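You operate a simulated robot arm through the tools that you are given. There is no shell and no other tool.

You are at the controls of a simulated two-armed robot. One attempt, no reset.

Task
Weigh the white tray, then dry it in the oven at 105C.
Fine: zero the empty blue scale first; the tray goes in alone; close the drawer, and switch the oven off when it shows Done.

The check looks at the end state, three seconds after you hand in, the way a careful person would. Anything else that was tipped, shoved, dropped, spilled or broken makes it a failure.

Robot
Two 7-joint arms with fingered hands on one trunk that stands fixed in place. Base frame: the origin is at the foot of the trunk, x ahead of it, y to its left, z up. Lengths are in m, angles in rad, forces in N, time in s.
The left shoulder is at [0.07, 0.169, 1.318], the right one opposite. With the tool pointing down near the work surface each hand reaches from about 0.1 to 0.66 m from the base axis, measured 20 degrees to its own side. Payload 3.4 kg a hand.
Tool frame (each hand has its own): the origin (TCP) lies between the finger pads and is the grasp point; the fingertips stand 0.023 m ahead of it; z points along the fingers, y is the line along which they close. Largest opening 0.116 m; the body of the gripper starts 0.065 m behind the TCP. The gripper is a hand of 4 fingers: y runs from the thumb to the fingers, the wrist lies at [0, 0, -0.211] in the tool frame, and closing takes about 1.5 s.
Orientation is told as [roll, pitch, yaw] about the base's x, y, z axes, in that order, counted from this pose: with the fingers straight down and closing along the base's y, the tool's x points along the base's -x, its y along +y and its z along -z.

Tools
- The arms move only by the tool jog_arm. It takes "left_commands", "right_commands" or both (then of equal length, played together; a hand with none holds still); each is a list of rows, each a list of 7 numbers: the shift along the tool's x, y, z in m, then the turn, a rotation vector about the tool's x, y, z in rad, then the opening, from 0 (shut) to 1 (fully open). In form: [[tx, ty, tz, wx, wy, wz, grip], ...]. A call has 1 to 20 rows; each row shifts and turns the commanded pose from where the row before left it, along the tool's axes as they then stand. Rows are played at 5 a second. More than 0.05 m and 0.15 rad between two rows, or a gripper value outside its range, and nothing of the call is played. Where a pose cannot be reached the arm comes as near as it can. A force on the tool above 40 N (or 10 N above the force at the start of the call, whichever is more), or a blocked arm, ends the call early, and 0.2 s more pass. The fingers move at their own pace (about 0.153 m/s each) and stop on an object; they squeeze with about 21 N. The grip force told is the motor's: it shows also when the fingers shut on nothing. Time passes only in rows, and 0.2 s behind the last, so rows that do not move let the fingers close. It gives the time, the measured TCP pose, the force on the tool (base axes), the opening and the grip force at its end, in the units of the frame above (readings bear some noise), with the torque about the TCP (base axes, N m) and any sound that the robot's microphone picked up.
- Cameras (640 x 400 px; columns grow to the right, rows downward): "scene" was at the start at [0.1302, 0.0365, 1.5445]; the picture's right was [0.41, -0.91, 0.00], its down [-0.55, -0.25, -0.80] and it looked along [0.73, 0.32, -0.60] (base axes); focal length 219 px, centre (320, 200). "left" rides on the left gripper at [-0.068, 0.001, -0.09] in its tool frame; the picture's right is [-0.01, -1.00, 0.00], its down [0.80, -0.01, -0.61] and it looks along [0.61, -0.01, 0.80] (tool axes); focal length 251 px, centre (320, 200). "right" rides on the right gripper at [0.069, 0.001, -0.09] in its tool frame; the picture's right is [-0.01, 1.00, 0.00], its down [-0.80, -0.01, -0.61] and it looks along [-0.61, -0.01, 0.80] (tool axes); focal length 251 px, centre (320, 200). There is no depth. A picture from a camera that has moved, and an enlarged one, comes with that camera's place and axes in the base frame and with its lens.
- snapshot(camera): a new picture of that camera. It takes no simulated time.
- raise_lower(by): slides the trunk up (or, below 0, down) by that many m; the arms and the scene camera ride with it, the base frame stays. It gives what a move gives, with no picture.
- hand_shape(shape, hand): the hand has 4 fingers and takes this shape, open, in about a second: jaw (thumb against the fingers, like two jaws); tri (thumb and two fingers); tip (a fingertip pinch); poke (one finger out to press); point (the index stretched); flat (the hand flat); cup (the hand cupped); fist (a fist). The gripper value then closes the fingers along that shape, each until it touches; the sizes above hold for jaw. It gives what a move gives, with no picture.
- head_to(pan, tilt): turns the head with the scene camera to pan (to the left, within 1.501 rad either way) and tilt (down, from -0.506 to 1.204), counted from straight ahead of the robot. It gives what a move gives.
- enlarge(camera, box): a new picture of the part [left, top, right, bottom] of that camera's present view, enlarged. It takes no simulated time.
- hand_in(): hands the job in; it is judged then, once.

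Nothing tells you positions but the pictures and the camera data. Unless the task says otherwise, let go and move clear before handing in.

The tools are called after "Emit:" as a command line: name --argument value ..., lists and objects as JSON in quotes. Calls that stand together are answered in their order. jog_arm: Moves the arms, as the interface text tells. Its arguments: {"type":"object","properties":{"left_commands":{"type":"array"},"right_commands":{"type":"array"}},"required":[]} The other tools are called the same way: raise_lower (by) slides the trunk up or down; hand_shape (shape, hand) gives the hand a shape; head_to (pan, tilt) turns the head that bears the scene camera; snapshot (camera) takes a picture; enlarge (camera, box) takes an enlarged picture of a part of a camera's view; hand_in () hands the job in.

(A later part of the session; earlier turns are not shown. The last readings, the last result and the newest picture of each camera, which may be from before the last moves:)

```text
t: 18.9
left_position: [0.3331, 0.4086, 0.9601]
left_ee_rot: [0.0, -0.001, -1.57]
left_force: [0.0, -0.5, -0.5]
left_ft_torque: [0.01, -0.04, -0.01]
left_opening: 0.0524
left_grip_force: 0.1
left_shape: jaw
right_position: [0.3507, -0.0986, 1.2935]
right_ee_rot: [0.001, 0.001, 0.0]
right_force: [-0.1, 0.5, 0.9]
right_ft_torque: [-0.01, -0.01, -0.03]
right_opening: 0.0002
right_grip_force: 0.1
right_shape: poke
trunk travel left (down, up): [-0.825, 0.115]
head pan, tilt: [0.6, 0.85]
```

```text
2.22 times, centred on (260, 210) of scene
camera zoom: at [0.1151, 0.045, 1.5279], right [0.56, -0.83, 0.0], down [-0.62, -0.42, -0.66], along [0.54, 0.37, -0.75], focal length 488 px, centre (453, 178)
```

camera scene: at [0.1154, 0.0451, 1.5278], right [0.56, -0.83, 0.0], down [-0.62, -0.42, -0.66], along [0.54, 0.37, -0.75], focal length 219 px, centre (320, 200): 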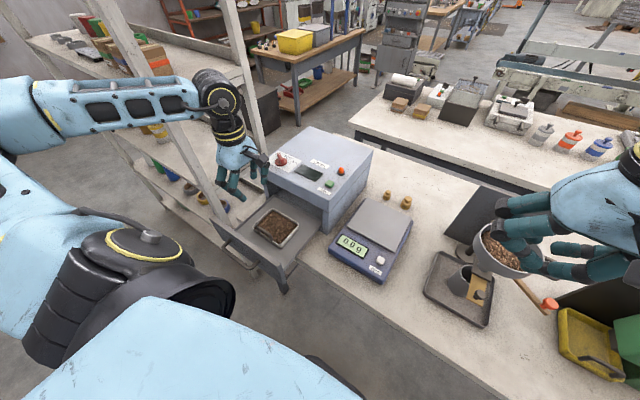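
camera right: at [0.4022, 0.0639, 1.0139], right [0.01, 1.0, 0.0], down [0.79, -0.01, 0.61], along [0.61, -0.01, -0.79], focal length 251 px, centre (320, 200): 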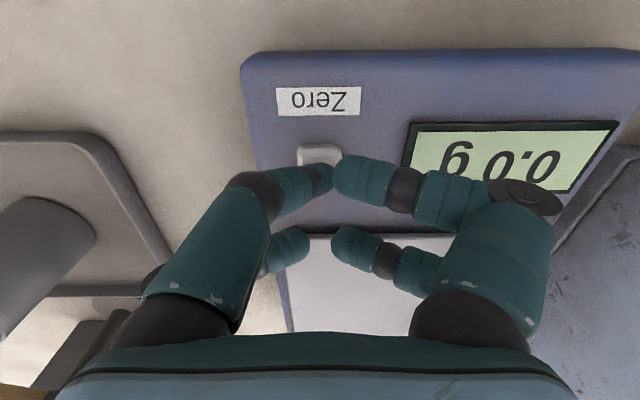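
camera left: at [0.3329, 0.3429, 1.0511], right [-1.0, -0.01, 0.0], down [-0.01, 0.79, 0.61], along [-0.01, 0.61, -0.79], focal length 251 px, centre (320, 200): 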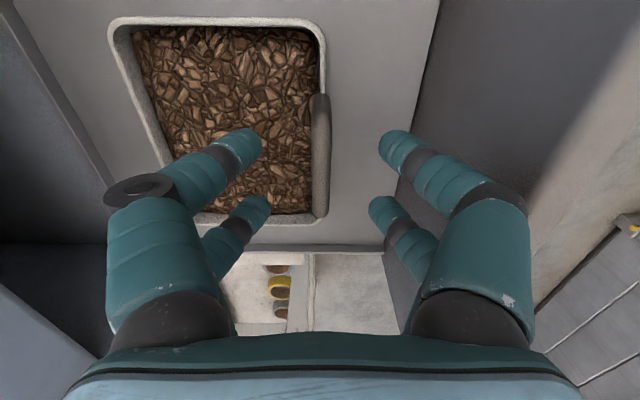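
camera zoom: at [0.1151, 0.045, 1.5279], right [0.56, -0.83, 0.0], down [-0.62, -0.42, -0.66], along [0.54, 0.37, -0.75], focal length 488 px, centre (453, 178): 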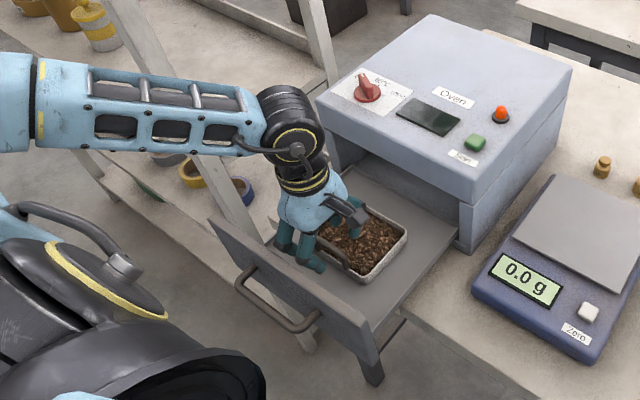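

The bar now sits centred between the fingers, just below the TCP. I'll lower 2.6 cm and close gently on it.

Emit:
jog_arm --left_commands '[[0, 0, 0.013, 0, 0, 0, 0.45], [0, 0, 0.013, 0, 0, 0, 0.45], [0, 0, 0, 0, 0, 0, 0.45]]'

Emit:
snapshot --camera "left"

Emit:
enlarge --camera "scene" --box '[220, 180, 310, 270]'

```text
t: 19.7
left_position: [0.3328, 0.4091, 0.9354]
left_ee_rot: [0.0, 0.0, -1.571]
left_force: [-0.1, 0.1, 0.7]
left_ft_torque: [0.05, 0.0, 0.03]
left_opening: 0.0527
left_grip_force: 0.0
left_shape: jaw
right_position: [0.351, -0.0992, 1.2947]
right_ee_rot: [0.0, -0.001, 0.001]
right_force: [0.2, 0.4, 0.0]
right_ft_torque: [0.07, -0.01, 0.01]
right_opening: 0.0
right_grip_force: 0.0
right_shape: poke
trunk travel left (down, up): [-0.825, 0.115]
head pan, tilt: [0.6, 0.85]
```

```text
taken
camera left: at [0.3323, 0.3425, 1.0257], right [-1.0, -0.01, 0.0], down [-0.01, 0.79, 0.61], along [-0.01, 0.61, -0.8], focal length 251 px, centre (320, 200)
```

left: 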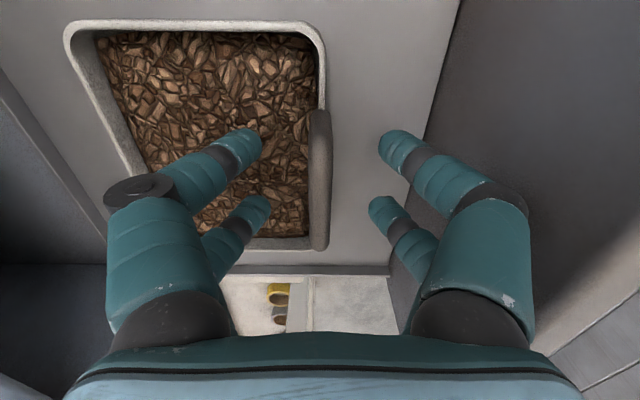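

```text
4.44 times, centred on (265, 225) of scene
camera zoom: at [0.1152, 0.0449, 1.5279], right [0.56, -0.83, 0.0], down [-0.62, -0.42, -0.66], along [0.54, 0.37, -0.75], focal length 975 px, centre (564, 89)
```

zoom: 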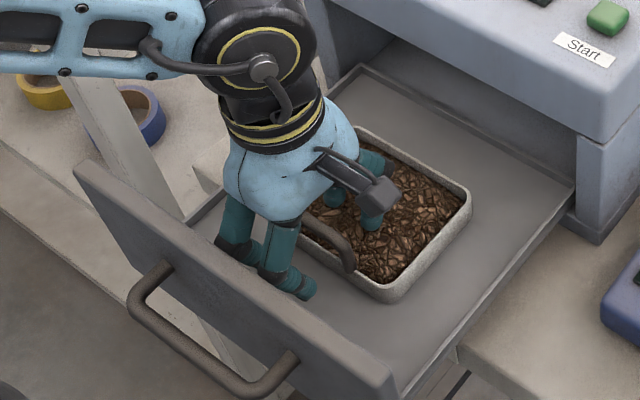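

Emit:
jog_arm --left_commands '[[0, -0.0, 0, 0, 0, 0, 0.2], [0, 0, 0, 0, 0, 0, 0], [0, 0, 0, 0, 0, 0, 0], [0, 0, 0, 0, 0, 0, 0], [0, 0, 0, 0, 0, 0, 0], [0, 0, 0, 0, 0, 0, 0]]'

Emit:
snapshot --camera "left"

Emit:
enlarge --camera "scene" --box '[220, 180, 310, 270]'

```text
t: 21.1
left_position: [0.3325, 0.4094, 0.9364]
left_ee_rot: [-0.001, 0.0, -1.571]
left_force: [-0.7, 0.3, -0.4]
left_ft_torque: [0.05, -0.01, 0.02]
left_opening: 0.0
left_grip_force: 21.4
left_shape: jaw
right_position: [0.3503, -0.0988, 1.2947]
right_ee_rot: [0.001, 0.0, 0.0]
right_force: [0.4, -1.2, -0.4]
right_ft_torque: [0.01, 0.02, -0.02]
right_opening: 0.0001
right_grip_force: 0.1
right_shape: poke
trunk travel left (down, up): [-0.825, 0.115]
head pan, tilt: [0.6, 0.85]
```

```text
taken
camera left: at [0.3325, 0.3429, 1.0256], right [-1.0, -0.01, 0.0], down [-0.01, 0.8, 0.61], along [-0.01, 0.61, -0.8], focal length 251 px, centre (320, 200)
```

left: 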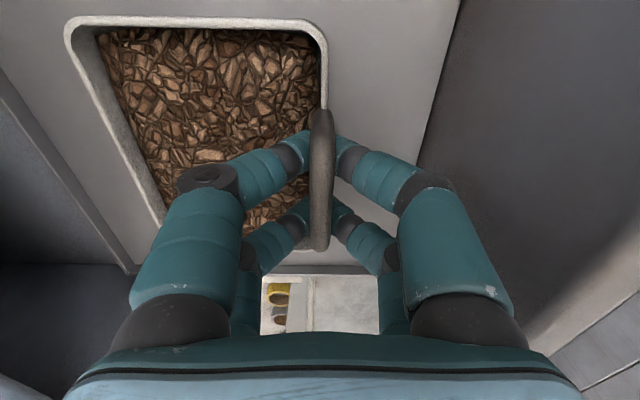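

```text
4.44 times, centred on (265, 225) of scene
camera zoom: at [0.1156, 0.0455, 1.5278], right [0.56, -0.83, 0.0], down [-0.62, -0.42, -0.66], along [0.54, 0.37, -0.75], focal length 975 px, centre (564, 89)
```

zoom: 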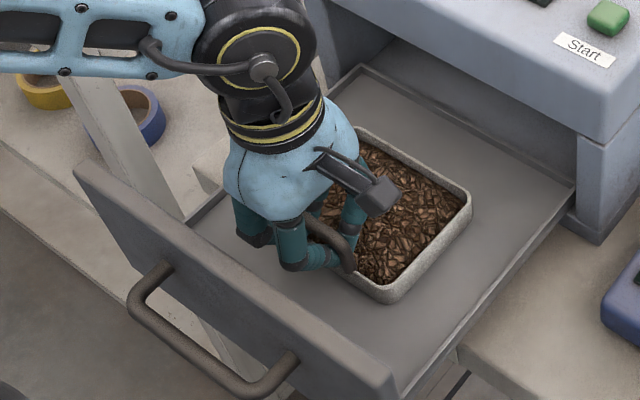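

The fingers met under the bar (opening 0), so the bar sits higher than the pads. I'll reopen, rise 1.4 cm and close again so the bar lies between the pads.

Emit:
jog_arm --left_commands '[[0, 0, 0, 0, 0, 0, 0.45], [0, 0, 0, 0, 0, 0, 0.45], [0, 0, 0, 0, 0, 0, 0.45], [0, 0, -0.014, 0, 0, 0, 0.45], [0, 0, 0, 0, 0, 0, 0.45], [0, 0, 0, 0, 0, 0, 0], [0, 0, 0, 0, 0, 0, 0], [0, 0, 0, 0, 0, 0, 0], [0, 0, 0, 0, 0, 0, 0], [0, 0, 0, 0, 0, 0, 0]]'

Emit:
snapshot --camera "left"

Emit:
enlarge --camera "scene" --box '[220, 180, 310, 270]'

```text
t: 23.3
left_position: [0.3341, 0.4093, 0.9501]
left_ee_rot: [0.001, -0.002, -1.571]
left_force: [-0.1, -0.3, 0.6]
left_ft_torque: [-0.02, 0.0, -0.03]
left_opening: 0.0026
left_grip_force: 20.6
left_shape: jaw
right_position: [0.3512, -0.0975, 1.2943]
right_ee_rot: [-0.001, 0.0, 0.001]
right_force: [0.7, 0.3, 0.0]
right_ft_torque: [-0.03, -0.04, 0.02]
right_opening: 0.0
right_grip_force: 0.1
right_shape: poke
trunk travel left (down, up): [-0.825, 0.115]
head pan, tilt: [0.6, 0.85]
```

```text
taken
camera left: at [0.3333, 0.3434, 1.0397], right [-1.0, -0.01, 0.0], down [-0.01, 0.8, 0.61], along [-0.01, 0.61, -0.8], focal length 251 px, centre (320, 200)
```

left: 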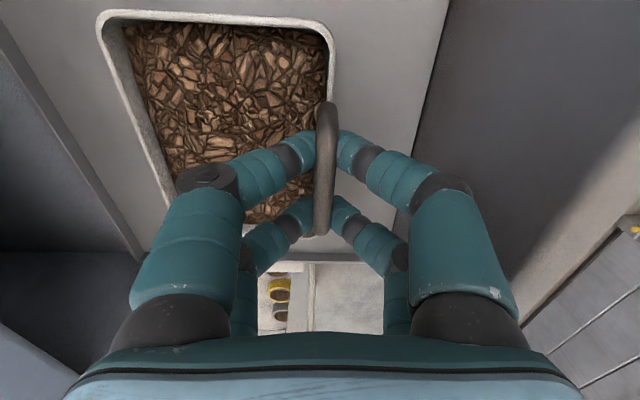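

```text
4.44 times, centred on (265, 225) of scene
camera zoom: at [0.1156, 0.0454, 1.5278], right [0.56, -0.83, 0.0], down [-0.62, -0.42, -0.66], along [0.54, 0.37, -0.75], focal length 975 px, centre (564, 89)
```

zoom: 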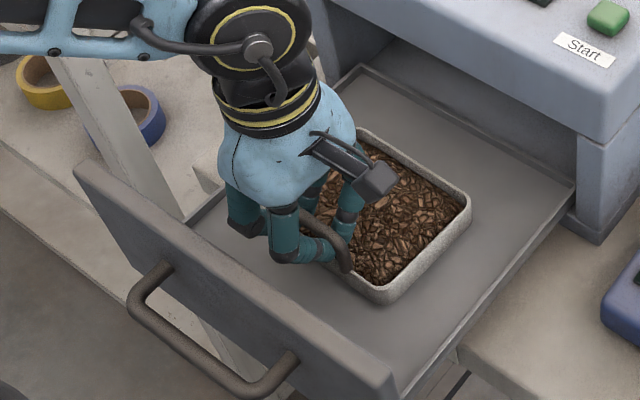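

Still only 0.0026 open: the bar is wedged above the pads, so its height is nearer 0.95. I'll reopen, rise another 1.3 cm and close again.

Emit:
jog_arm --left_commands '[[0, 0, 0, 0, 0, 0, 0.45], [0, 0, 0, 0, 0, 0, 0.45], [0, 0, 0, 0, 0, 0, 0.45], [0, 0, -0.013, 0, 0, 0, 0.45], [0, 0, 0, 0, 0, 0, 0.45]]'

Emit:
snapshot --camera "left"

Emit:
jog_arm --left_commands '[[0, 0, 0, 0, 0, 0, 0.2], [0, 0, 0, 0, 0, 0, 0], [0, 0, 0, 0, 0, 0, 0], [0, 0, 0, 0, 0, 0, 0], [0, 0, 0, 0, 0, 0, 0]]'

Emit:
snapshot --camera "left"

Emit:
enlarge --camera "scene" --box '[220, 180, 310, 270]'

```text
t: 24.5
left_position: [0.3341, 0.4092, 0.9631]
left_ee_rot: [0.0, 0.0, -1.57]
left_force: [0.3, 0.0, -0.8]
left_ft_torque: [0.0, 0.01, 0.01]
left_opening: 0.0517
left_grip_force: 0.0
left_shape: jaw
right_position: [0.3507, -0.0989, 1.2948]
right_ee_rot: [0.0, 0.0, 0.0]
right_force: [-0.5, 0.2, 0.4]
right_ft_torque: [-0.02, -0.02, 0.01]
right_opening: 0.0002
right_grip_force: 0.0
right_shape: poke
trunk travel left (down, up): [-0.825, 0.115]
head pan, tilt: [0.6, 0.85]
```

```text
taken
camera left: at [0.3334, 0.3433, 1.0528], right [-1.0, -0.01, 0.0], down [-0.01, 0.79, 0.61], along [-0.01, 0.61, -0.79], focal length 251 px, centre (320, 200)
```

left: 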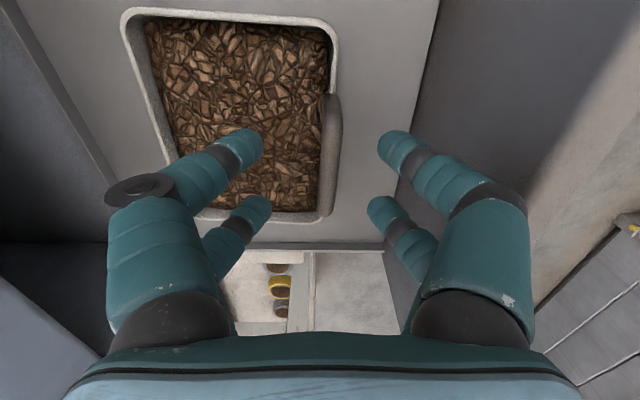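

```text
t: 25.7
left_position: [0.3325, 0.4092, 0.9635]
left_ee_rot: [0.002, 0.001, -1.57]
left_force: [3.0, 2.6, 15.8]
left_ft_torque: [0.09, -0.02, -0.2]
left_opening: 0.0027
left_grip_force: 20.8
left_shape: jaw
right_position: [0.35, -0.0995, 1.2968]
right_ee_rot: [0.002, -0.001, 0.0]
right_force: [0.1, -0.3, 0.6]
right_ft_torque: [-0.03, 0.03, 0.0]
right_opening: 0.0
right_grip_force: 0.0
right_shape: poke
trunk travel left (down, up): [-0.825, 0.115]
head pan, tilt: [0.6, 0.85]
```

```text
taken
camera left: at [0.3331, 0.3428, 1.0537], right [-1.0, -0.01, 0.0], down [-0.01, 0.79, 0.61], along [0.0, 0.61, -0.79], focal length 251 px, centre (320, 200)
```

left: 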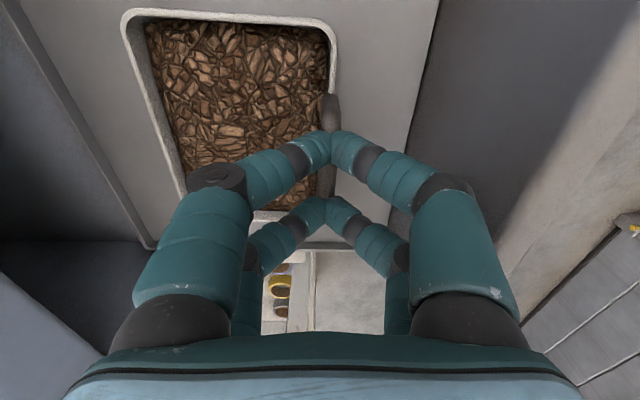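

```text
4.44 times, centred on (265, 225) of scene
camera zoom: at [0.1144, 0.044, 1.5281], right [0.56, -0.83, 0.0], down [-0.62, -0.42, -0.66], along [0.55, 0.37, -0.75], focal length 975 px, centre (564, 89)
```

zoom: 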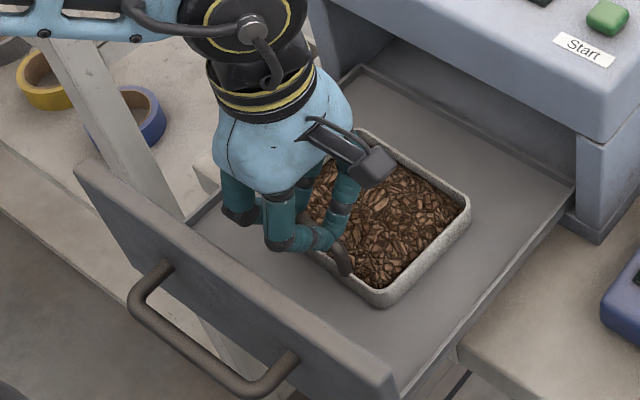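

At this height the tips pressed on top of the bar, so the right grasp height is between the last two, about 0.956. I'll reopen, drop 7 mm and close again.

Emit:
jog_arm --left_commands '[[0, 0, 0, 0, 0, 0, 0.45], [0, 0, 0, 0, 0, 0, 0.45], [0, 0, 0, 0, 0, 0, 0.45], [0, 0, 0.007, 0, 0, 0, 0.45], [0, 0, 0, 0, 0, 0, 0.45], [0, 0, 0, 0, 0, 0, 0.2], [0, 0, 0, 0, 0, 0, 0], [0, 0, 0, 0, 0, 0, 0], [0, 0, 0, 0, 0, 0, 0], [0, 0, 0, 0, 0, 0, 0]]'

Emit:
snapshot --camera "left"

Emit:
enlarge --camera "left" --box '[260, 80, 390, 260]'

Emit:
enlarge --camera "scene" --box '[220, 180, 310, 270]'

```text
t: 27.9
left_position: [0.3329, 0.4106, 0.956]
left_ee_rot: [0.0, 0.0, -1.57]
left_force: [-0.6, -0.1, 0.1]
left_ft_torque: [0.01, -0.01, -0.05]
left_opening: 0.0072
left_grip_force: 20.7
left_shape: jaw
right_position: [0.3513, -0.0973, 1.2942]
right_ee_rot: [0.002, 0.001, 0.0]
right_force: [-1.1, 0.0, 0.7]
right_ft_torque: [0.04, 0.0, -0.01]
right_opening: 0.0001
right_grip_force: 0.1
right_shape: poke
trunk travel left (down, up): [-0.825, 0.115]
head pan, tilt: [0.6, 0.85]
```

```text
taken
camera left: at [0.3334, 0.3436, 1.0457], right [-1.0, -0.01, 0.0], down [-0.01, 0.79, 0.61], along [-0.01, 0.61, -0.79], focal length 251 px, centre (320, 200)
```

left: 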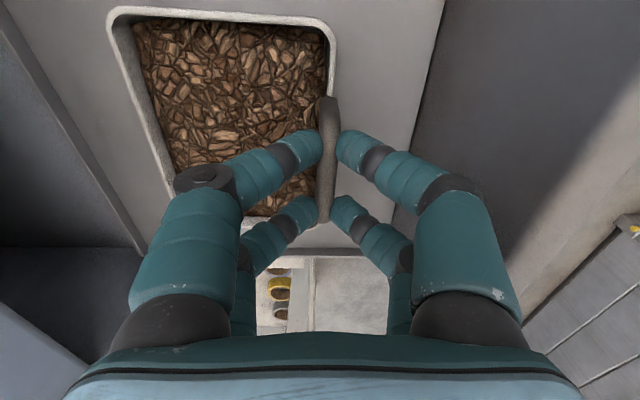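

```text
2.22 times, centred on (325, 170) of left
camera zoom: at [0.3334, 0.3436, 1.0457], right [-1.0, -0.01, 0.0], down [-0.01, 0.79, 0.61], along [-0.01, 0.61, -0.79], focal length 559 px, centre (309, 267)
```

zoom: 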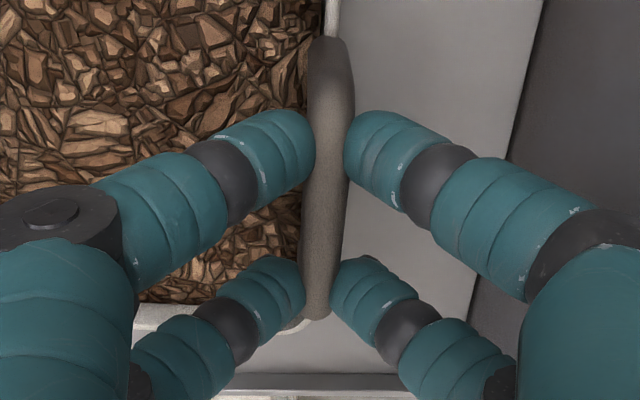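

```text
4.44 times, centred on (265, 225) of scene
camera zoom: at [0.1155, 0.0452, 1.5278], right [0.56, -0.83, 0.0], down [-0.62, -0.42, -0.66], along [0.54, 0.37, -0.75], focal length 975 px, centre (564, 89)
```

zoom: 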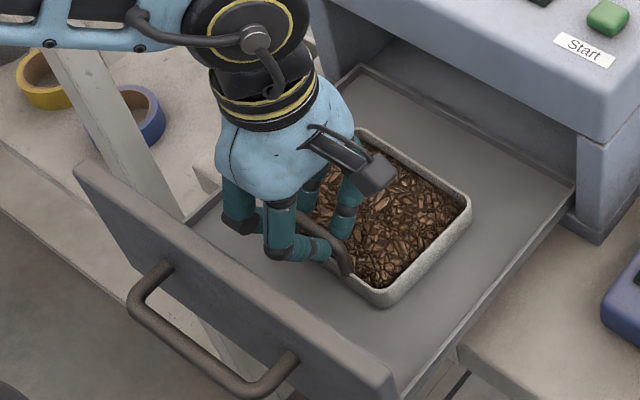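

The four fingers now hold the bar (opening 7 mm). I'll lift a centimetre as a test and check that the tray stays level.

Emit:
jog_arm --left_commands '[[0, 0, -0.004, 0, 0, 0, 0], [0, 0, -0.004, 0, 0, 0, 0], [0, 0, -0.004, 0, 0, 0, 0], [0, 0, 0, 0, 0, 0, 0]]'

Emit:
snapshot --camera "left"

Emit:
enlarge --camera "scene" --box '[220, 180, 310, 270]'

```text
t: 28.9
left_position: [0.3335, 0.4099, 0.9681]
left_ee_rot: [0.001, -0.002, -1.569]
left_force: [0.6, 0.1, -2.8]
left_ft_torque: [0.0, 0.09, 0.03]
left_opening: 0.0074
left_grip_force: 21.3
left_shape: jaw
right_position: [0.352, -0.098, 1.2939]
right_ee_rot: [-0.001, -0.001, 0.002]
right_force: [0.3, -0.8, 0.4]
right_ft_torque: [0.0, -0.02, 0.0]
right_opening: 0.0
right_grip_force: 0.0
right_shape: poke
trunk travel left (down, up): [-0.825, 0.115]
head pan, tilt: [0.6, 0.85]
```

```text
taken
camera left: at [0.3334, 0.3434, 1.0581], right [-1.0, -0.01, 0.0], down [-0.01, 0.8, 0.61], along [-0.01, 0.61, -0.8], focal length 251 px, centre (320, 200)
```

left: 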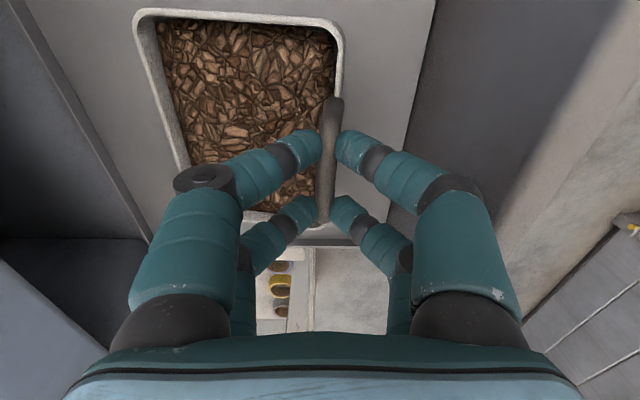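

```text
4.44 times, centred on (265, 225) of scene
camera zoom: at [0.1157, 0.0456, 1.5278], right [0.56, -0.83, 0.0], down [-0.62, -0.42, -0.66], along [0.54, 0.37, -0.75], focal length 975 px, centre (564, 89)
```

zoom: 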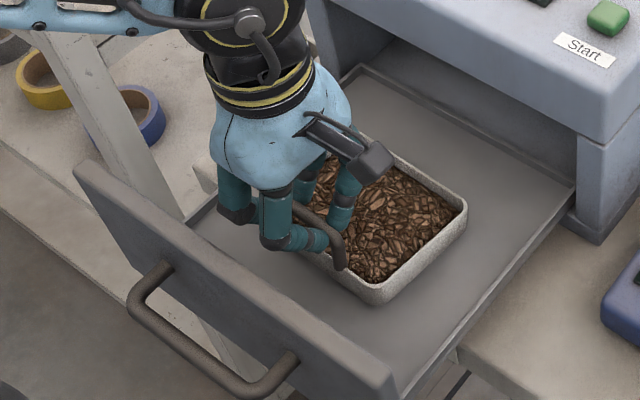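

The tool now carries about 2.8 N, but the far side of the tray may be drooping on the drawer floor. I'll look closer before lifting more.

Emit:
enlarge --camera "scene" --box '[255, 205, 305, 255]'

Emit:
enlarge --camera "left" --box '[120, 0, 360, 260]'

```text
8.00 times, centred on (280, 230) of scene
camera zoom: at [0.1157, 0.0456, 1.5278], right [0.56, -0.83, 0.0], down [-0.62, -0.42, -0.66], along [0.54, 0.37, -0.75], focal length 1756 px, centre (640, -40)
```

zoom: 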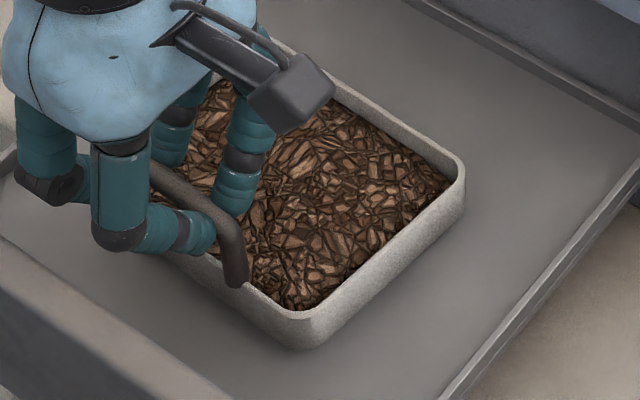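

```text
1.54 times, centred on (240, 130) of left
camera zoom: at [0.3334, 0.3434, 1.0581], right [-1.0, -0.01, 0.0], down [-0.01, 0.8, 0.61], along [-0.01, 0.61, -0.8], focal length 387 px, centre (443, 308)
```

zoom: 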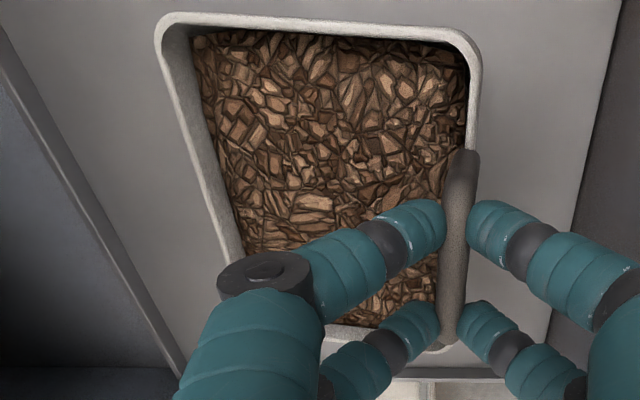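

The tray seems to be pivoting about the bar, with its far edge still on the drawer floor. I'll lift a few more millimetres to find out whether the grip can take the torque.

Emit:
jog_arm --left_commands '[[0, 0, -0.004, 0, 0, 0, 0], [0, 0, -0.004, 0, 0, 0, 0], [0, 0, 0, 0, 0, 0, 0], [0, 0, 0, 0, 0, 0, 0]]'

Emit:
enlarge --camera "scene" --box '[255, 205, 305, 255]'

Emit:
enlarge --camera "left" --box '[120, 0, 360, 260]'

```text
t: 29.9
left_position: [0.3338, 0.4097, 0.9764]
left_ee_rot: [0.0, 0.001, -1.572]
left_force: [-0.5, -0.5, -2.2]
left_ft_torque: [0.01, 0.07, 0.0]
left_opening: 0.0072
left_grip_force: 21.0
left_shape: jaw
right_position: [0.3524, -0.0973, 1.2947]
right_ee_rot: [0.0, -0.001, 0.0]
right_force: [0.7, -0.2, 0.1]
right_ft_torque: [0.02, -0.03, 0.02]
right_opening: 0.0001
right_grip_force: 0.0
right_shape: poke
trunk travel left (down, up): [-0.825, 0.115]
head pan, tilt: [0.6, 0.85]
```

```text
8.00 times, centred on (280, 230) of scene
camera zoom: at [0.1157, 0.0456, 1.5278], right [0.56, -0.83, 0.0], down [-0.62, -0.42, -0.66], along [0.54, 0.37, -0.75], focal length 1756 px, centre (640, -40)
```

zoom: 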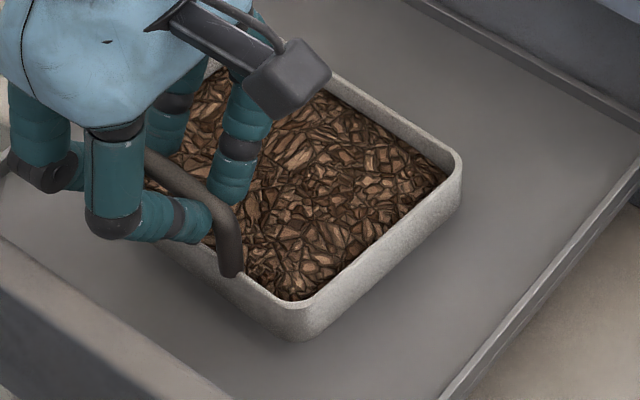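

```text
1.54 times, centred on (240, 130) of left
camera zoom: at [0.3333, 0.3436, 1.0661], right [-1.0, -0.01, 0.0], down [-0.01, 0.8, 0.61], along [-0.01, 0.61, -0.8], focal length 387 px, centre (443, 308)
```

zoom: 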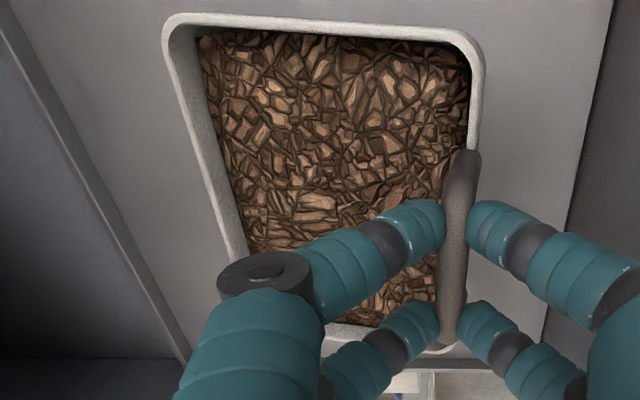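

Emit:
jog_arm --left_commands '[[0, 0, -0.005, 0, 0, 0, 0], [0, 0, -0.005, 0, 0, 0, 0], [0, 0, 0, 0, 0, 0, 0], [0, 0, 0, 0, 0, 0, 0], [0, 0, 0, 0, 0, 0, 0]]'

Emit:
enlarge --camera "scene" --box '[255, 205, 305, 255]'

Emit:
enlarge --camera "left" --box '[120, 0, 360, 260]'

```text
t: 31.1
left_position: [0.3333, 0.4098, 0.9861]
left_ee_rot: [-0.001, 0.0, -1.571]
left_force: [0.1, 0.1, -1.9]
left_ft_torque: [-0.02, 0.08, -0.05]
left_opening: 0.0075
left_grip_force: 21.1
left_shape: jaw
right_position: [0.3515, -0.0982, 1.2943]
right_ee_rot: [0.001, 0.0, 0.0]
right_force: [0.3, 0.4, -0.9]
right_ft_torque: [-0.02, 0.01, -0.01]
right_opening: 0.0
right_grip_force: 0.0
right_shape: poke
trunk travel left (down, up): [-0.825, 0.115]
head pan, tilt: [0.6, 0.85]
```

```text
8.00 times, centred on (280, 230) of scene
camera zoom: at [0.1157, 0.0455, 1.5278], right [0.56, -0.83, 0.0], down [-0.62, -0.42, -0.66], along [0.54, 0.37, -0.75], focal length 1756 px, centre (640, -40)
```

zoom: 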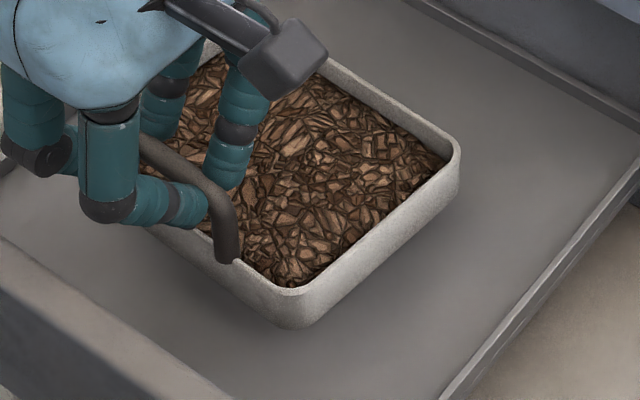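

```text
1.54 times, centred on (240, 130) of left
camera zoom: at [0.3336, 0.3436, 1.0759], right [-1.0, -0.01, 0.0], down [-0.01, 0.79, 0.61], along [-0.01, 0.61, -0.8], focal length 387 px, centre (443, 308)
```

zoom: 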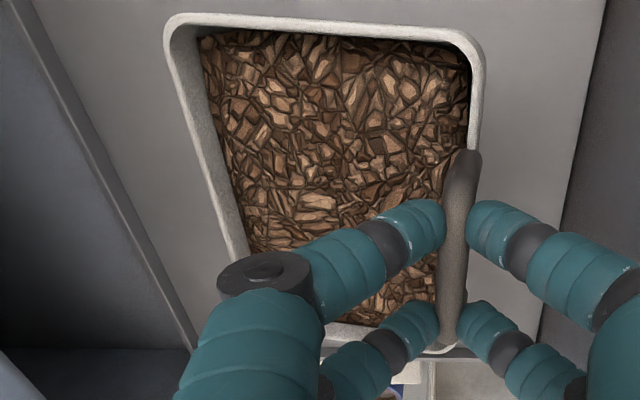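

In the last centimetre the tray stayed fixed relative to the hand: it is clear of the floor, about 2 N, tilted only about 8°. I'll pitch the hand slightly to level it and see if the grip holds.

Emit:
jog_arm --left_commands '[[0, 0, -0.005, -0.035, 0, 0, 0], [0, 0, -0.005, -0.035, 0, 0, 0], [0, 0, 0, -0.035, 0, 0, 0], [0, 0, 0, -0.035, 0, 0, 0], [0, 0, 0, 0, 0, 0, 0], [0, 0, 0, 0, 0, 0, 0]]'

Emit:
enlarge --camera "scene" --box '[255, 205, 305, 255]'

Emit:
enlarge --camera "left" --box '[120, 0, 360, 260]'

```text
t: 32.5
left_position: [0.3328, 0.4098, 0.9946]
left_ee_rot: [0.141, 0.001, -1.571]
left_force: [0.5, -0.5, -1.8]
left_ft_torque: [0.02, 0.03, 0.0]
left_opening: 0.0073
left_grip_force: 20.7
left_shape: jaw
right_position: [0.3514, -0.0982, 1.2941]
right_ee_rot: [0.001, 0.0, -0.002]
right_force: [-0.8, 0.2, 0.7]
right_ft_torque: [-0.02, 0.01, -0.01]
right_opening: 0.0
right_grip_force: 0.0
right_shape: poke
trunk travel left (down, up): [-0.825, 0.115]
head pan, tilt: [0.6, 0.85]
```

```text
8.00 times, centred on (280, 230) of scene
camera zoom: at [0.1158, 0.0457, 1.5278], right [0.56, -0.83, 0.0], down [-0.62, -0.42, -0.66], along [0.54, 0.37, -0.75], focal length 1756 px, centre (640, -40)
```

zoom: 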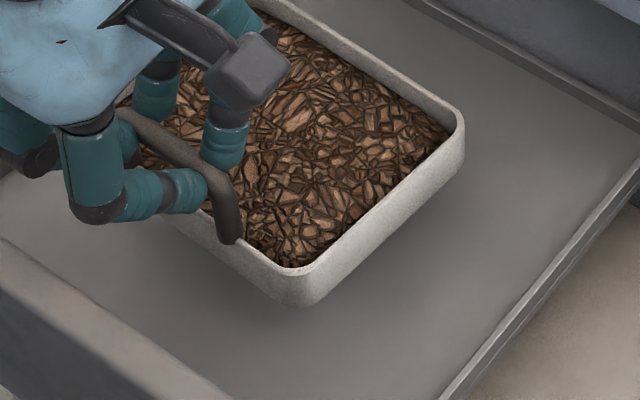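

```text
1.54 times, centred on (240, 130) of left
camera zoom: at [0.3206, 0.3436, 1.0851], right [-0.99, -0.01, -0.14], down [-0.09, 0.8, 0.6], along [0.11, 0.61, -0.79], focal length 387 px, centre (443, 308)
```

zoom: 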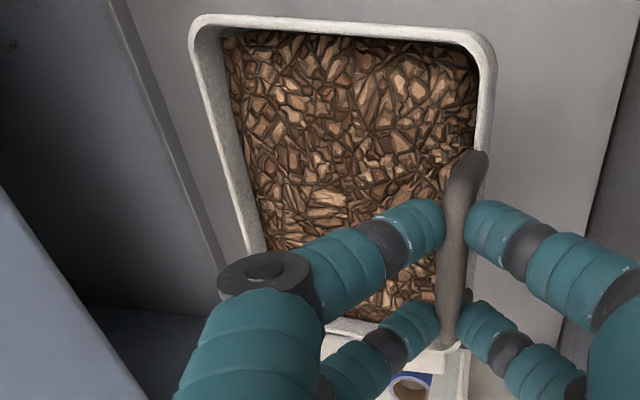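

The hand held; the tray is now within about 4° of level. I'll lift further with a little more levelling, then check again.

Emit:
jog_arm --left_commands '[[0, 0.0014, -0.0099, -0.012, 0, 0, 0], [0, 0.0018, -0.0118, -0.012, 0, 0, 0], [0, 0.002, -0.0118, -0.012, 0, 0, 0], [0, 0.002, -0.0118, -0.012, 0, 0, 0], [0, 0.0022, -0.0118, -0.012, 0, 0, 0], [0, 0.0022, -0.0118, -0.01, 0, 0, 0], [0, 0.0022, -0.0118, 0, 0, 0, 0], [0, 0, 0, 0, 0, 0, 0], [0, 0, 0, 0, 0, 0, 0]]'

Emit:
snapshot --camera "scene"

Emit:
enlarge --camera "scene" --box '[240, 180, 310, 250]'

Emit:
enlarge --camera "left" --box '[120, 0, 360, 260]'

```text
t: 34.5
left_position: [0.3328, 0.4086, 1.0765]
left_ee_rot: [0.21, 0.0, -1.572]
left_force: [1.8, 0.4, -2.0]
left_ft_torque: [-0.01, 0.1, -0.01]
left_opening: 0.0073
left_grip_force: 21.1
left_shape: jaw
right_position: [0.352, -0.0968, 1.2961]
right_ee_rot: [0.0, 0.0, 0.0]
right_force: [-0.5, 0.0, 0.2]
right_ft_torque: [0.0, 0.0, 0.01]
right_opening: 0.0
right_grip_force: 0.1
right_shape: poke
trunk travel left (down, up): [-0.825, 0.115]
head pan, tilt: [0.6, 0.85]
```

```text
taken
camera scene: at [0.1158, 0.0457, 1.5278], right [0.56, -0.83, 0.0], down [-0.62, -0.42, -0.66], along [0.54, 0.37, -0.75], focal length 219 px, centre (320, 200)
```

scene: 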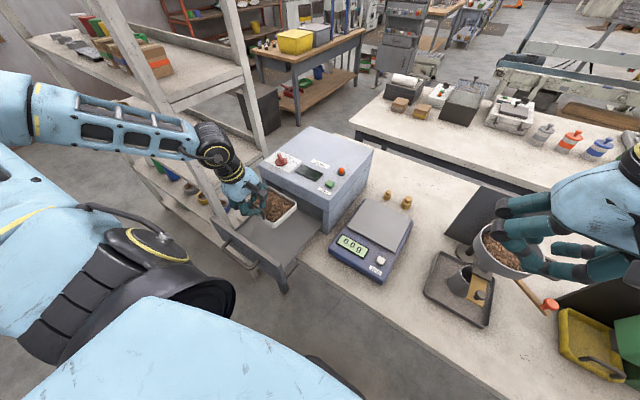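

```text
5.71 times, centred on (275, 215) of scene
camera zoom: at [0.1158, 0.0457, 1.5278], right [0.56, -0.83, 0.0], down [-0.62, -0.42, -0.66], along [0.54, 0.37, -0.75], focal length 1254 px, centre (577, 114)
```

zoom: 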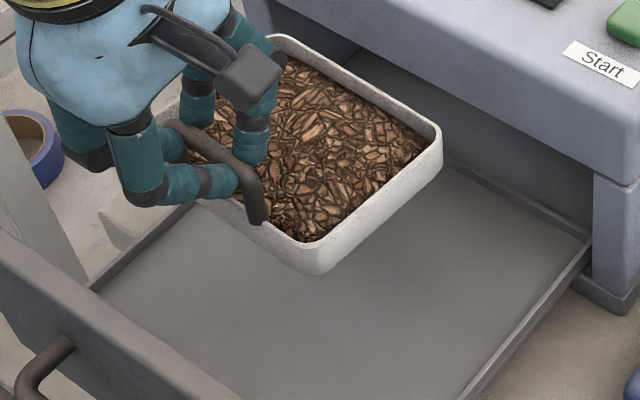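

```text
1.54 times, centred on (240, 130) of left
camera zoom: at [0.3141, 0.3434, 1.166], right [-0.98, -0.01, -0.21], down [-0.13, 0.8, 0.59], along [0.16, 0.61, -0.78], focal length 387 px, centre (443, 308)
```

zoom: 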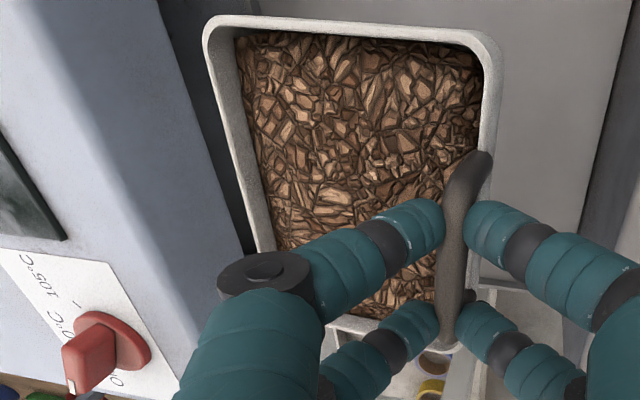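

The tray rides stably at about 3° of tilt and nothing has moved in it. I'll carry it slowly to the right past the oven front at x≈0.33–0.44, while moving the right hand farther away.

Emit:
jog_arm --left_commands '[[-0.004, 0, 0, 0, 0, 0, 0], [-0.009, 0, 0, 0, 0, 0, 0], [-0.014, 0, 0, 0, 0, 0, 0], [-0.016, 0, 0, 0, 0, 0, 0], [-0.016, 0, 0, 0, 0, 0, 0], [-0.016, 0, 0, 0, 0, 0, 0], [-0.016, 0, 0, 0, 0, 0, 0], [-0.016, 0, 0, 0, 0, 0, 0], [-0.016, 0, 0, 0, 0, 0, 0], [-0.016, 0, 0, 0, 0, 0, 0], [-0.016, 0, 0, 0, 0, 0, 0], [-0.016, 0, 0, 0, 0, 0, 0], [-0.016, 0, 0, 0, 0, 0, 0], [-0.016, 0, 0, 0, 0, 0, 0], [-0.016, 0, 0, 0, 0, 0, 0], [-0.016, 0, 0, 0, 0, 0, 0], [-0.016, 0, 0, 0, 0, 0, 0], [-0.014, 0, 0, 0, 0, 0, 0], [-0.009, 0, 0, 0, 0, 0, 0], [-0.004, 0, 0, 0, 0, 0, 0]]' --right_commands '[[0, -0.006, 0, 0, 0, 0, 1], [0, -0.006, 0, 0, 0, 0, 1], [0, -0.006, 0, 0, 0, 0, 1], [0, -0.006, 0, 0, 0, 0, 1], [0, -0.006, 0, 0, 0, 0, 1], [0, -0.006, 0, 0, 0, 0, 1], [0, -0.006, 0, 0, 0, 0, 1], [0, -0.006, 0, 0, 0, 0, 1], [0, -0.006, 0, 0, 0, 0, 1], [0, -0.006, 0, 0, 0, 0, 1], [0, -0.006, 0, 0, 0, 0, 1], [0, -0.006, 0, 0, 0, 0, 1], [0, -0.006, 0, 0, 0, 0, 1], [0, -0.006, 0, 0, 0, 0, 1], [0, -0.006, 0, 0, 0, 0, 1], [0, -0.006, 0, 0, 0, 0, 1], [0, -0.006, 0, 0, 0, 0, 1], [0, -0.006, 0, 0, 0, 0, 1], [0, 0, 0, 0, 0, 0, 1], [0, 0, 0, 0, 0, 0, 1]]'

Emit:
snapshot --camera "scene"

Emit:
snapshot --camera "left"

```text
t: 38.7
left_position: [0.3454, 0.1339, 1.0762]
left_ee_rot: [0.211, -0.001, -1.569]
left_force: [-0.5, 0.2, -2.5]
left_ft_torque: [0.01, 0.11, -0.01]
left_opening: 0.0076
left_grip_force: 21.0
left_shape: jaw
left hand out of reach, approached as far as the arm can: row 8, 9, 10
right_position: [0.3509, -0.2056, 1.2936]
right_ee_rot: [0.0, 0.001, 0.001]
right_force: [-1.0, -1.1, -0.2]
right_ft_torque: [0.01, 0.01, 0.06]
right_opening: 0.0
right_grip_force: 0.2
right_shape: poke
trunk travel left (down, up): [-0.825, 0.115]
head pan, tilt: [0.6, 0.85]
```

```text
taken
camera scene: at [0.1158, 0.0453, 1.5278], right [0.56, -0.83, 0.0], down [-0.62, -0.42, -0.66], along [0.54, 0.37, -0.75], focal length 219 px, centre (320, 200)
```

scene: 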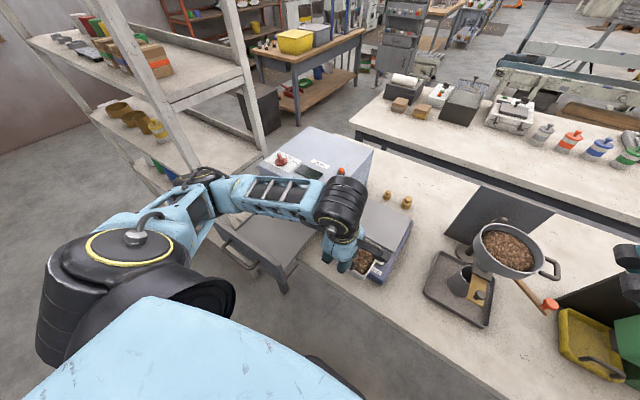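

```text
taken
camera left: at [0.3257, 0.0681, 1.1643], right [-0.98, -0.01, -0.21], down [-0.13, 0.79, 0.59], along [0.16, 0.61, -0.78], focal length 251 px, centre (320, 200)
```

left: 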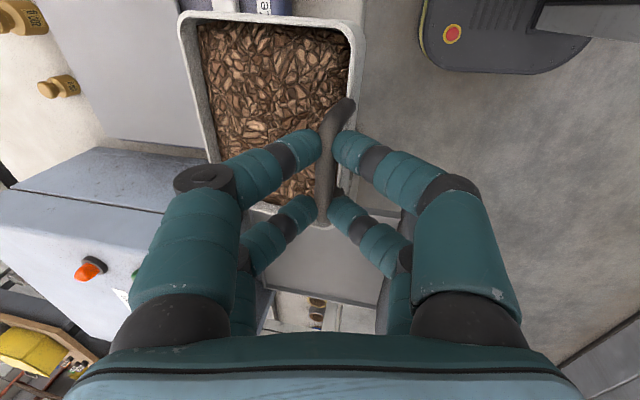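

The tray is over the bench in front of the scale, tilted slightly more (about 7°). I'll tip the hand back a touch and carry it forward over the pan.

Emit:
jog_arm --left_commands '[[0, 0, 0, -0.015, 0, 0, 0], [-0.001, 0, 0, -0.015, 0, 0, 0], [-0.002, 0, 0, -0.015, 0, 0, 0], [-0.002, 0, 0, -0.015, 0, 0, 0], [0, 0.004, 0.0011, 0, 0, 0, 0], [0, 0.009, 0.0025, 0, 0, 0, 0], [0, 0.0125, 0.0035, 0, 0, 0, 0], [0, 0.0145, 0.004, 0, 0, 0, 0], [0, 0.0145, 0.004, 0, 0, 0, 0], [0, 0.0145, 0.004, 0, 0, 0, 0], [0, 0.0145, 0.004, 0, 0, 0, 0], [0, 0.0145, 0.004, 0, 0, 0, 0], [0, 0.0145, 0.004, 0, 0, 0, 0], [0, 0.0145, 0.004, 0, 0, 0, 0], [0, 0.0145, 0.004, 0, 0, 0, 0], [0, 0.0145, 0.004, 0, 0, 0, 0], [0, 0.0125, 0.0035, 0, 0, 0, 0], [0, 0.009, 0.0025, 0, 0, 0, 0], [0, 0.004, 0.0011, 0, 0, 0, 0], [0, 0, 0, 0, 0, 0, 0]]'

Emit:
head_to --pan 0.15 --tilt 0.8

Emit:
snapshot --camera "scene"

Emit:
snapshot --camera "left"

```text
t: 42.9
left_position: [0.5327, 0.1291, 1.0766]
left_ee_rot: [0.271, 0.0, -1.569]
left_force: [-0.5, 1.0, -1.9]
left_ft_torque: [-0.03, 0.12, -0.01]
left_opening: 0.0073
left_grip_force: 21.7
left_shape: jaw
right_position: [0.3515, -0.2048, 1.2947]
right_ee_rot: [0.0, -0.001, 0.001]
right_force: [-0.1, -0.1, 1.0]
right_ft_torque: [-0.03, 0.03, 0.01]
right_opening: 0.0
right_grip_force: 0.0
right_shape: poke
trunk travel left (down, up): [-0.825, 0.115]
head pan, tilt: [0.6, 0.85]
```

```text
t: 43.8
left_position: [0.5332, 0.1287, 1.076]
left_ee_rot: [0.272, 0.001, -1.57]
left_force: [0.7, -0.1, -2.3]
left_ft_torque: [0.01, 0.11, -0.01]
left_opening: 0.0072
left_grip_force: 21.0
left_shape: jaw
right_position: [0.3516, -0.2056, 1.2951]
right_ee_rot: [0.0, -0.002, -0.001]
right_force: [0.3, 0.0, -0.4]
right_ft_torque: [0.0, -0.02, 0.0]
right_opening: 0.0
right_grip_force: 0.0
right_shape: poke
trunk travel left (down, up): [-0.825, 0.115]
head pan, tilt: [0.15, 0.799]
```

```text
taken
camera scene: at [0.1312, 0.0132, 1.5318], right [0.15, -0.99, 0.0], down [-0.71, -0.11, -0.7], along [0.69, 0.1, -0.72], focal length 219 px, centre (320, 200)
```

scene: 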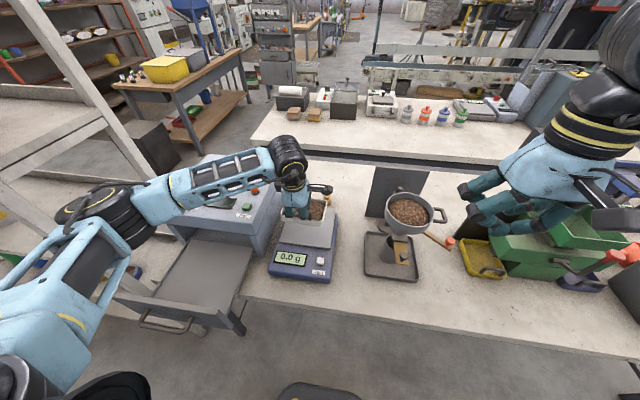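

```text
taken
camera left: at [0.5089, 0.0629, 1.1633], right [-0.96, -0.01, -0.27], down [-0.17, 0.79, 0.58], along [0.21, 0.61, -0.77], focal length 251 px, centre (320, 200)
```

left: 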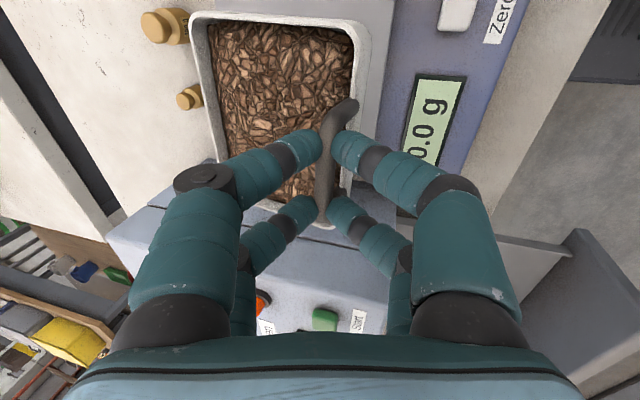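

The tray hangs level enough right over the pan and the scale still reads 0.0 g. Let me zoom to verify the alignment before lowering.

Emit:
enlarge --camera "scene" --box '[255, 160, 355, 290]'

Emit:
enlarge --camera "left" --box '[120, 0, 480, 250]'

```text
3.08 times, centred on (305, 225) of scene
camera zoom: at [0.1312, 0.0132, 1.5318], right [0.15, -0.99, 0.0], down [-0.71, -0.11, -0.7], along [0.69, 0.1, -0.72], focal length 675 px, centre (366, 123)
```

zoom: 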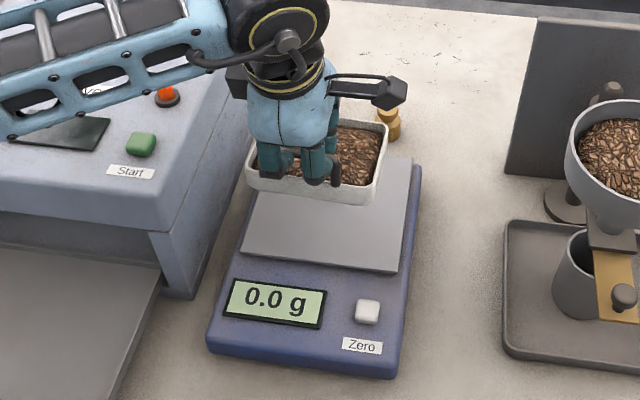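

```text
1.60 times, centred on (300, 125) of left
camera zoom: at [0.5089, 0.0629, 1.1633], right [-0.96, -0.01, -0.27], down [-0.17, 0.79, 0.58], along [0.21, 0.61, -0.77], focal length 402 px, centre (352, 320)
```

zoom: 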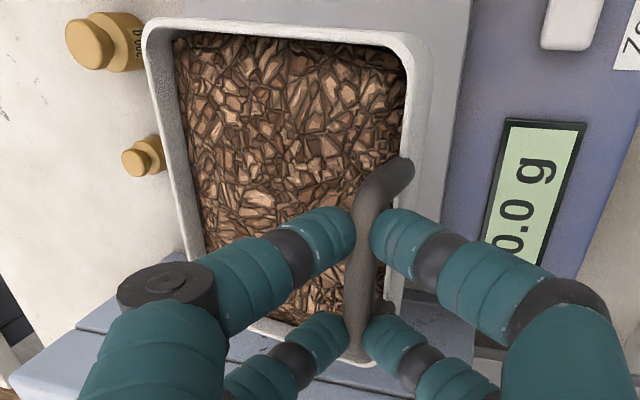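

Emit:
jog_arm --left_commands '[[0, 0.0039, 0.0011, 0, 0, 0, 0], [-0.002, 0.0077, 0.0021, 0, 0, 0, 0], [0, 0.0039, 0.0011, 0, 0, 0, 0], [0, -0.0013, 0.0048, 0, 0, 0, 0], [0, -0.0027, 0.0096, 0, 0, 0, 0], [0, -0.0027, 0.0096, 0, 0, 0, 0], [0, -0.0027, 0.0096, 0, 0, 0, 0], [0, -0.0027, 0.0096, 0, 0, 0, 0], [0, -0.0024, 0.0087, 0, 0, 0, 0], [0, -0.0013, 0.0048, 0, 0, 0, 0], [0, 0, 0, 0, 0, 0, 0]]'

Emit:
enlarge --camera "scene" --box '[255, 160, 355, 290]'

Emit:
enlarge --camera "left" --box '[120, 0, 480, 250]'

```text
t: 46.2
left_position: [0.549, 0.1277, 1.0171]
left_ee_rot: [0.27, 0.0, -1.572]
left_force: [0.3, 0.4, -2.4]
left_ft_torque: [-0.06, 0.09, 0.02]
left_opening: 0.007
left_grip_force: 20.9
left_shape: jaw
right_position: [0.3511, -0.2056, 1.2939]
right_ee_rot: [0.0, 0.0, -0.001]
right_force: [-0.5, -0.9, -0.1]
right_ft_torque: [-0.01, -0.01, 0.0]
right_opening: 0.0001
right_grip_force: 0.1
right_shape: poke
trunk travel left (down, up): [-0.825, 0.115]
head pan, tilt: [0.15, 0.799]
```

```text
3.08 times, centred on (305, 225) of scene
camera zoom: at [0.1312, 0.0131, 1.5318], right [0.15, -0.99, 0.0], down [-0.71, -0.11, -0.7], along [0.69, 0.1, -0.72], focal length 675 px, centre (366, 123)
```

zoom: 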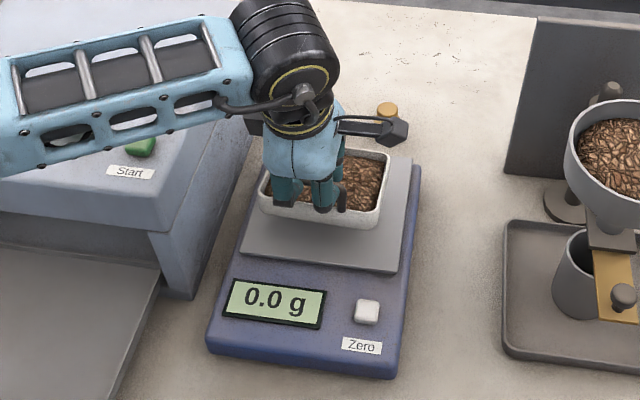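

```text
1.60 times, centred on (300, 125) of left
camera zoom: at [0.5246, 0.0607, 1.104], right [-0.96, -0.01, -0.27], down [-0.17, 0.79, 0.58], along [0.21, 0.61, -0.77], focal length 402 px, centre (352, 320)
```

zoom: 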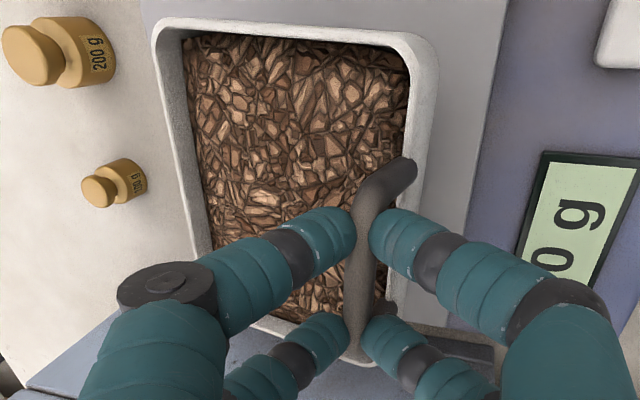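

Emit:
jog_arm --left_commands '[[0, -0.0011, 0.0039, 0, 0, 0, 0], [0, -0.0011, 0.0039, 0, 0, 0, 0], [0, -0.0008, 0.0029, 0, 0, 0, 0], [0, 0, 0, 0, 0, 0, 0]]'

Emit:
enlarge --camera "scene" --box '[255, 160, 355, 290]'

Emit:
enlarge --camera "left" --box '[120, 0, 480, 250]'

```text
t: 47.2
left_position: [0.5489, 0.1269, 1.0055]
left_ee_rot: [0.271, 0.001, -1.568]
left_force: [0.5, 0.9, -2.7]
left_ft_torque: [-0.03, 0.13, -0.04]
left_opening: 0.0072
left_grip_force: 21.2
left_shape: jaw
right_position: [0.3505, -0.2048, 1.2953]
right_ee_rot: [0.0, 0.0, -0.001]
right_force: [0.2, 1.3, 0.6]
right_ft_torque: [-0.04, -0.01, 0.01]
right_opening: 0.0002
right_grip_force: 0.1
right_shape: poke
trunk travel left (down, up): [-0.825, 0.115]
head pan, tilt: [0.15, 0.799]
```

```text
3.08 times, centred on (305, 225) of scene
camera zoom: at [0.1312, 0.0131, 1.5318], right [0.15, -0.99, 0.0], down [-0.71, -0.11, -0.7], along [0.69, 0.1, -0.72], focal length 675 px, centre (366, 123)
```

zoom: 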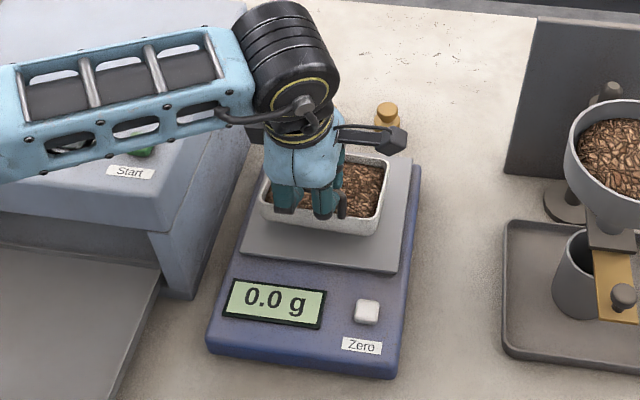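

```text
1.60 times, centred on (300, 125) of left
camera zoom: at [0.5245, 0.0611, 1.0931], right [-0.96, -0.01, -0.27], down [-0.17, 0.79, 0.58], along [0.21, 0.61, -0.77], focal length 402 px, centre (352, 320)
```

zoom: 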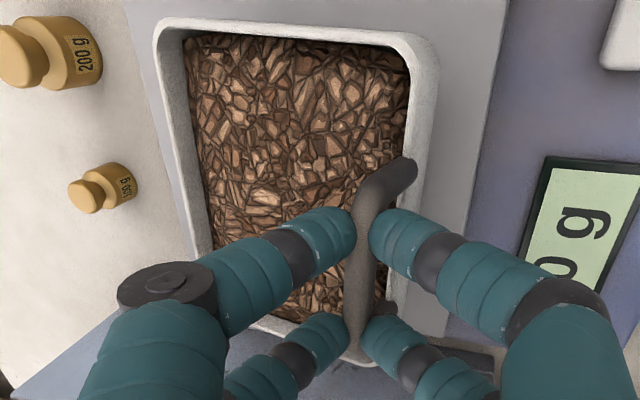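

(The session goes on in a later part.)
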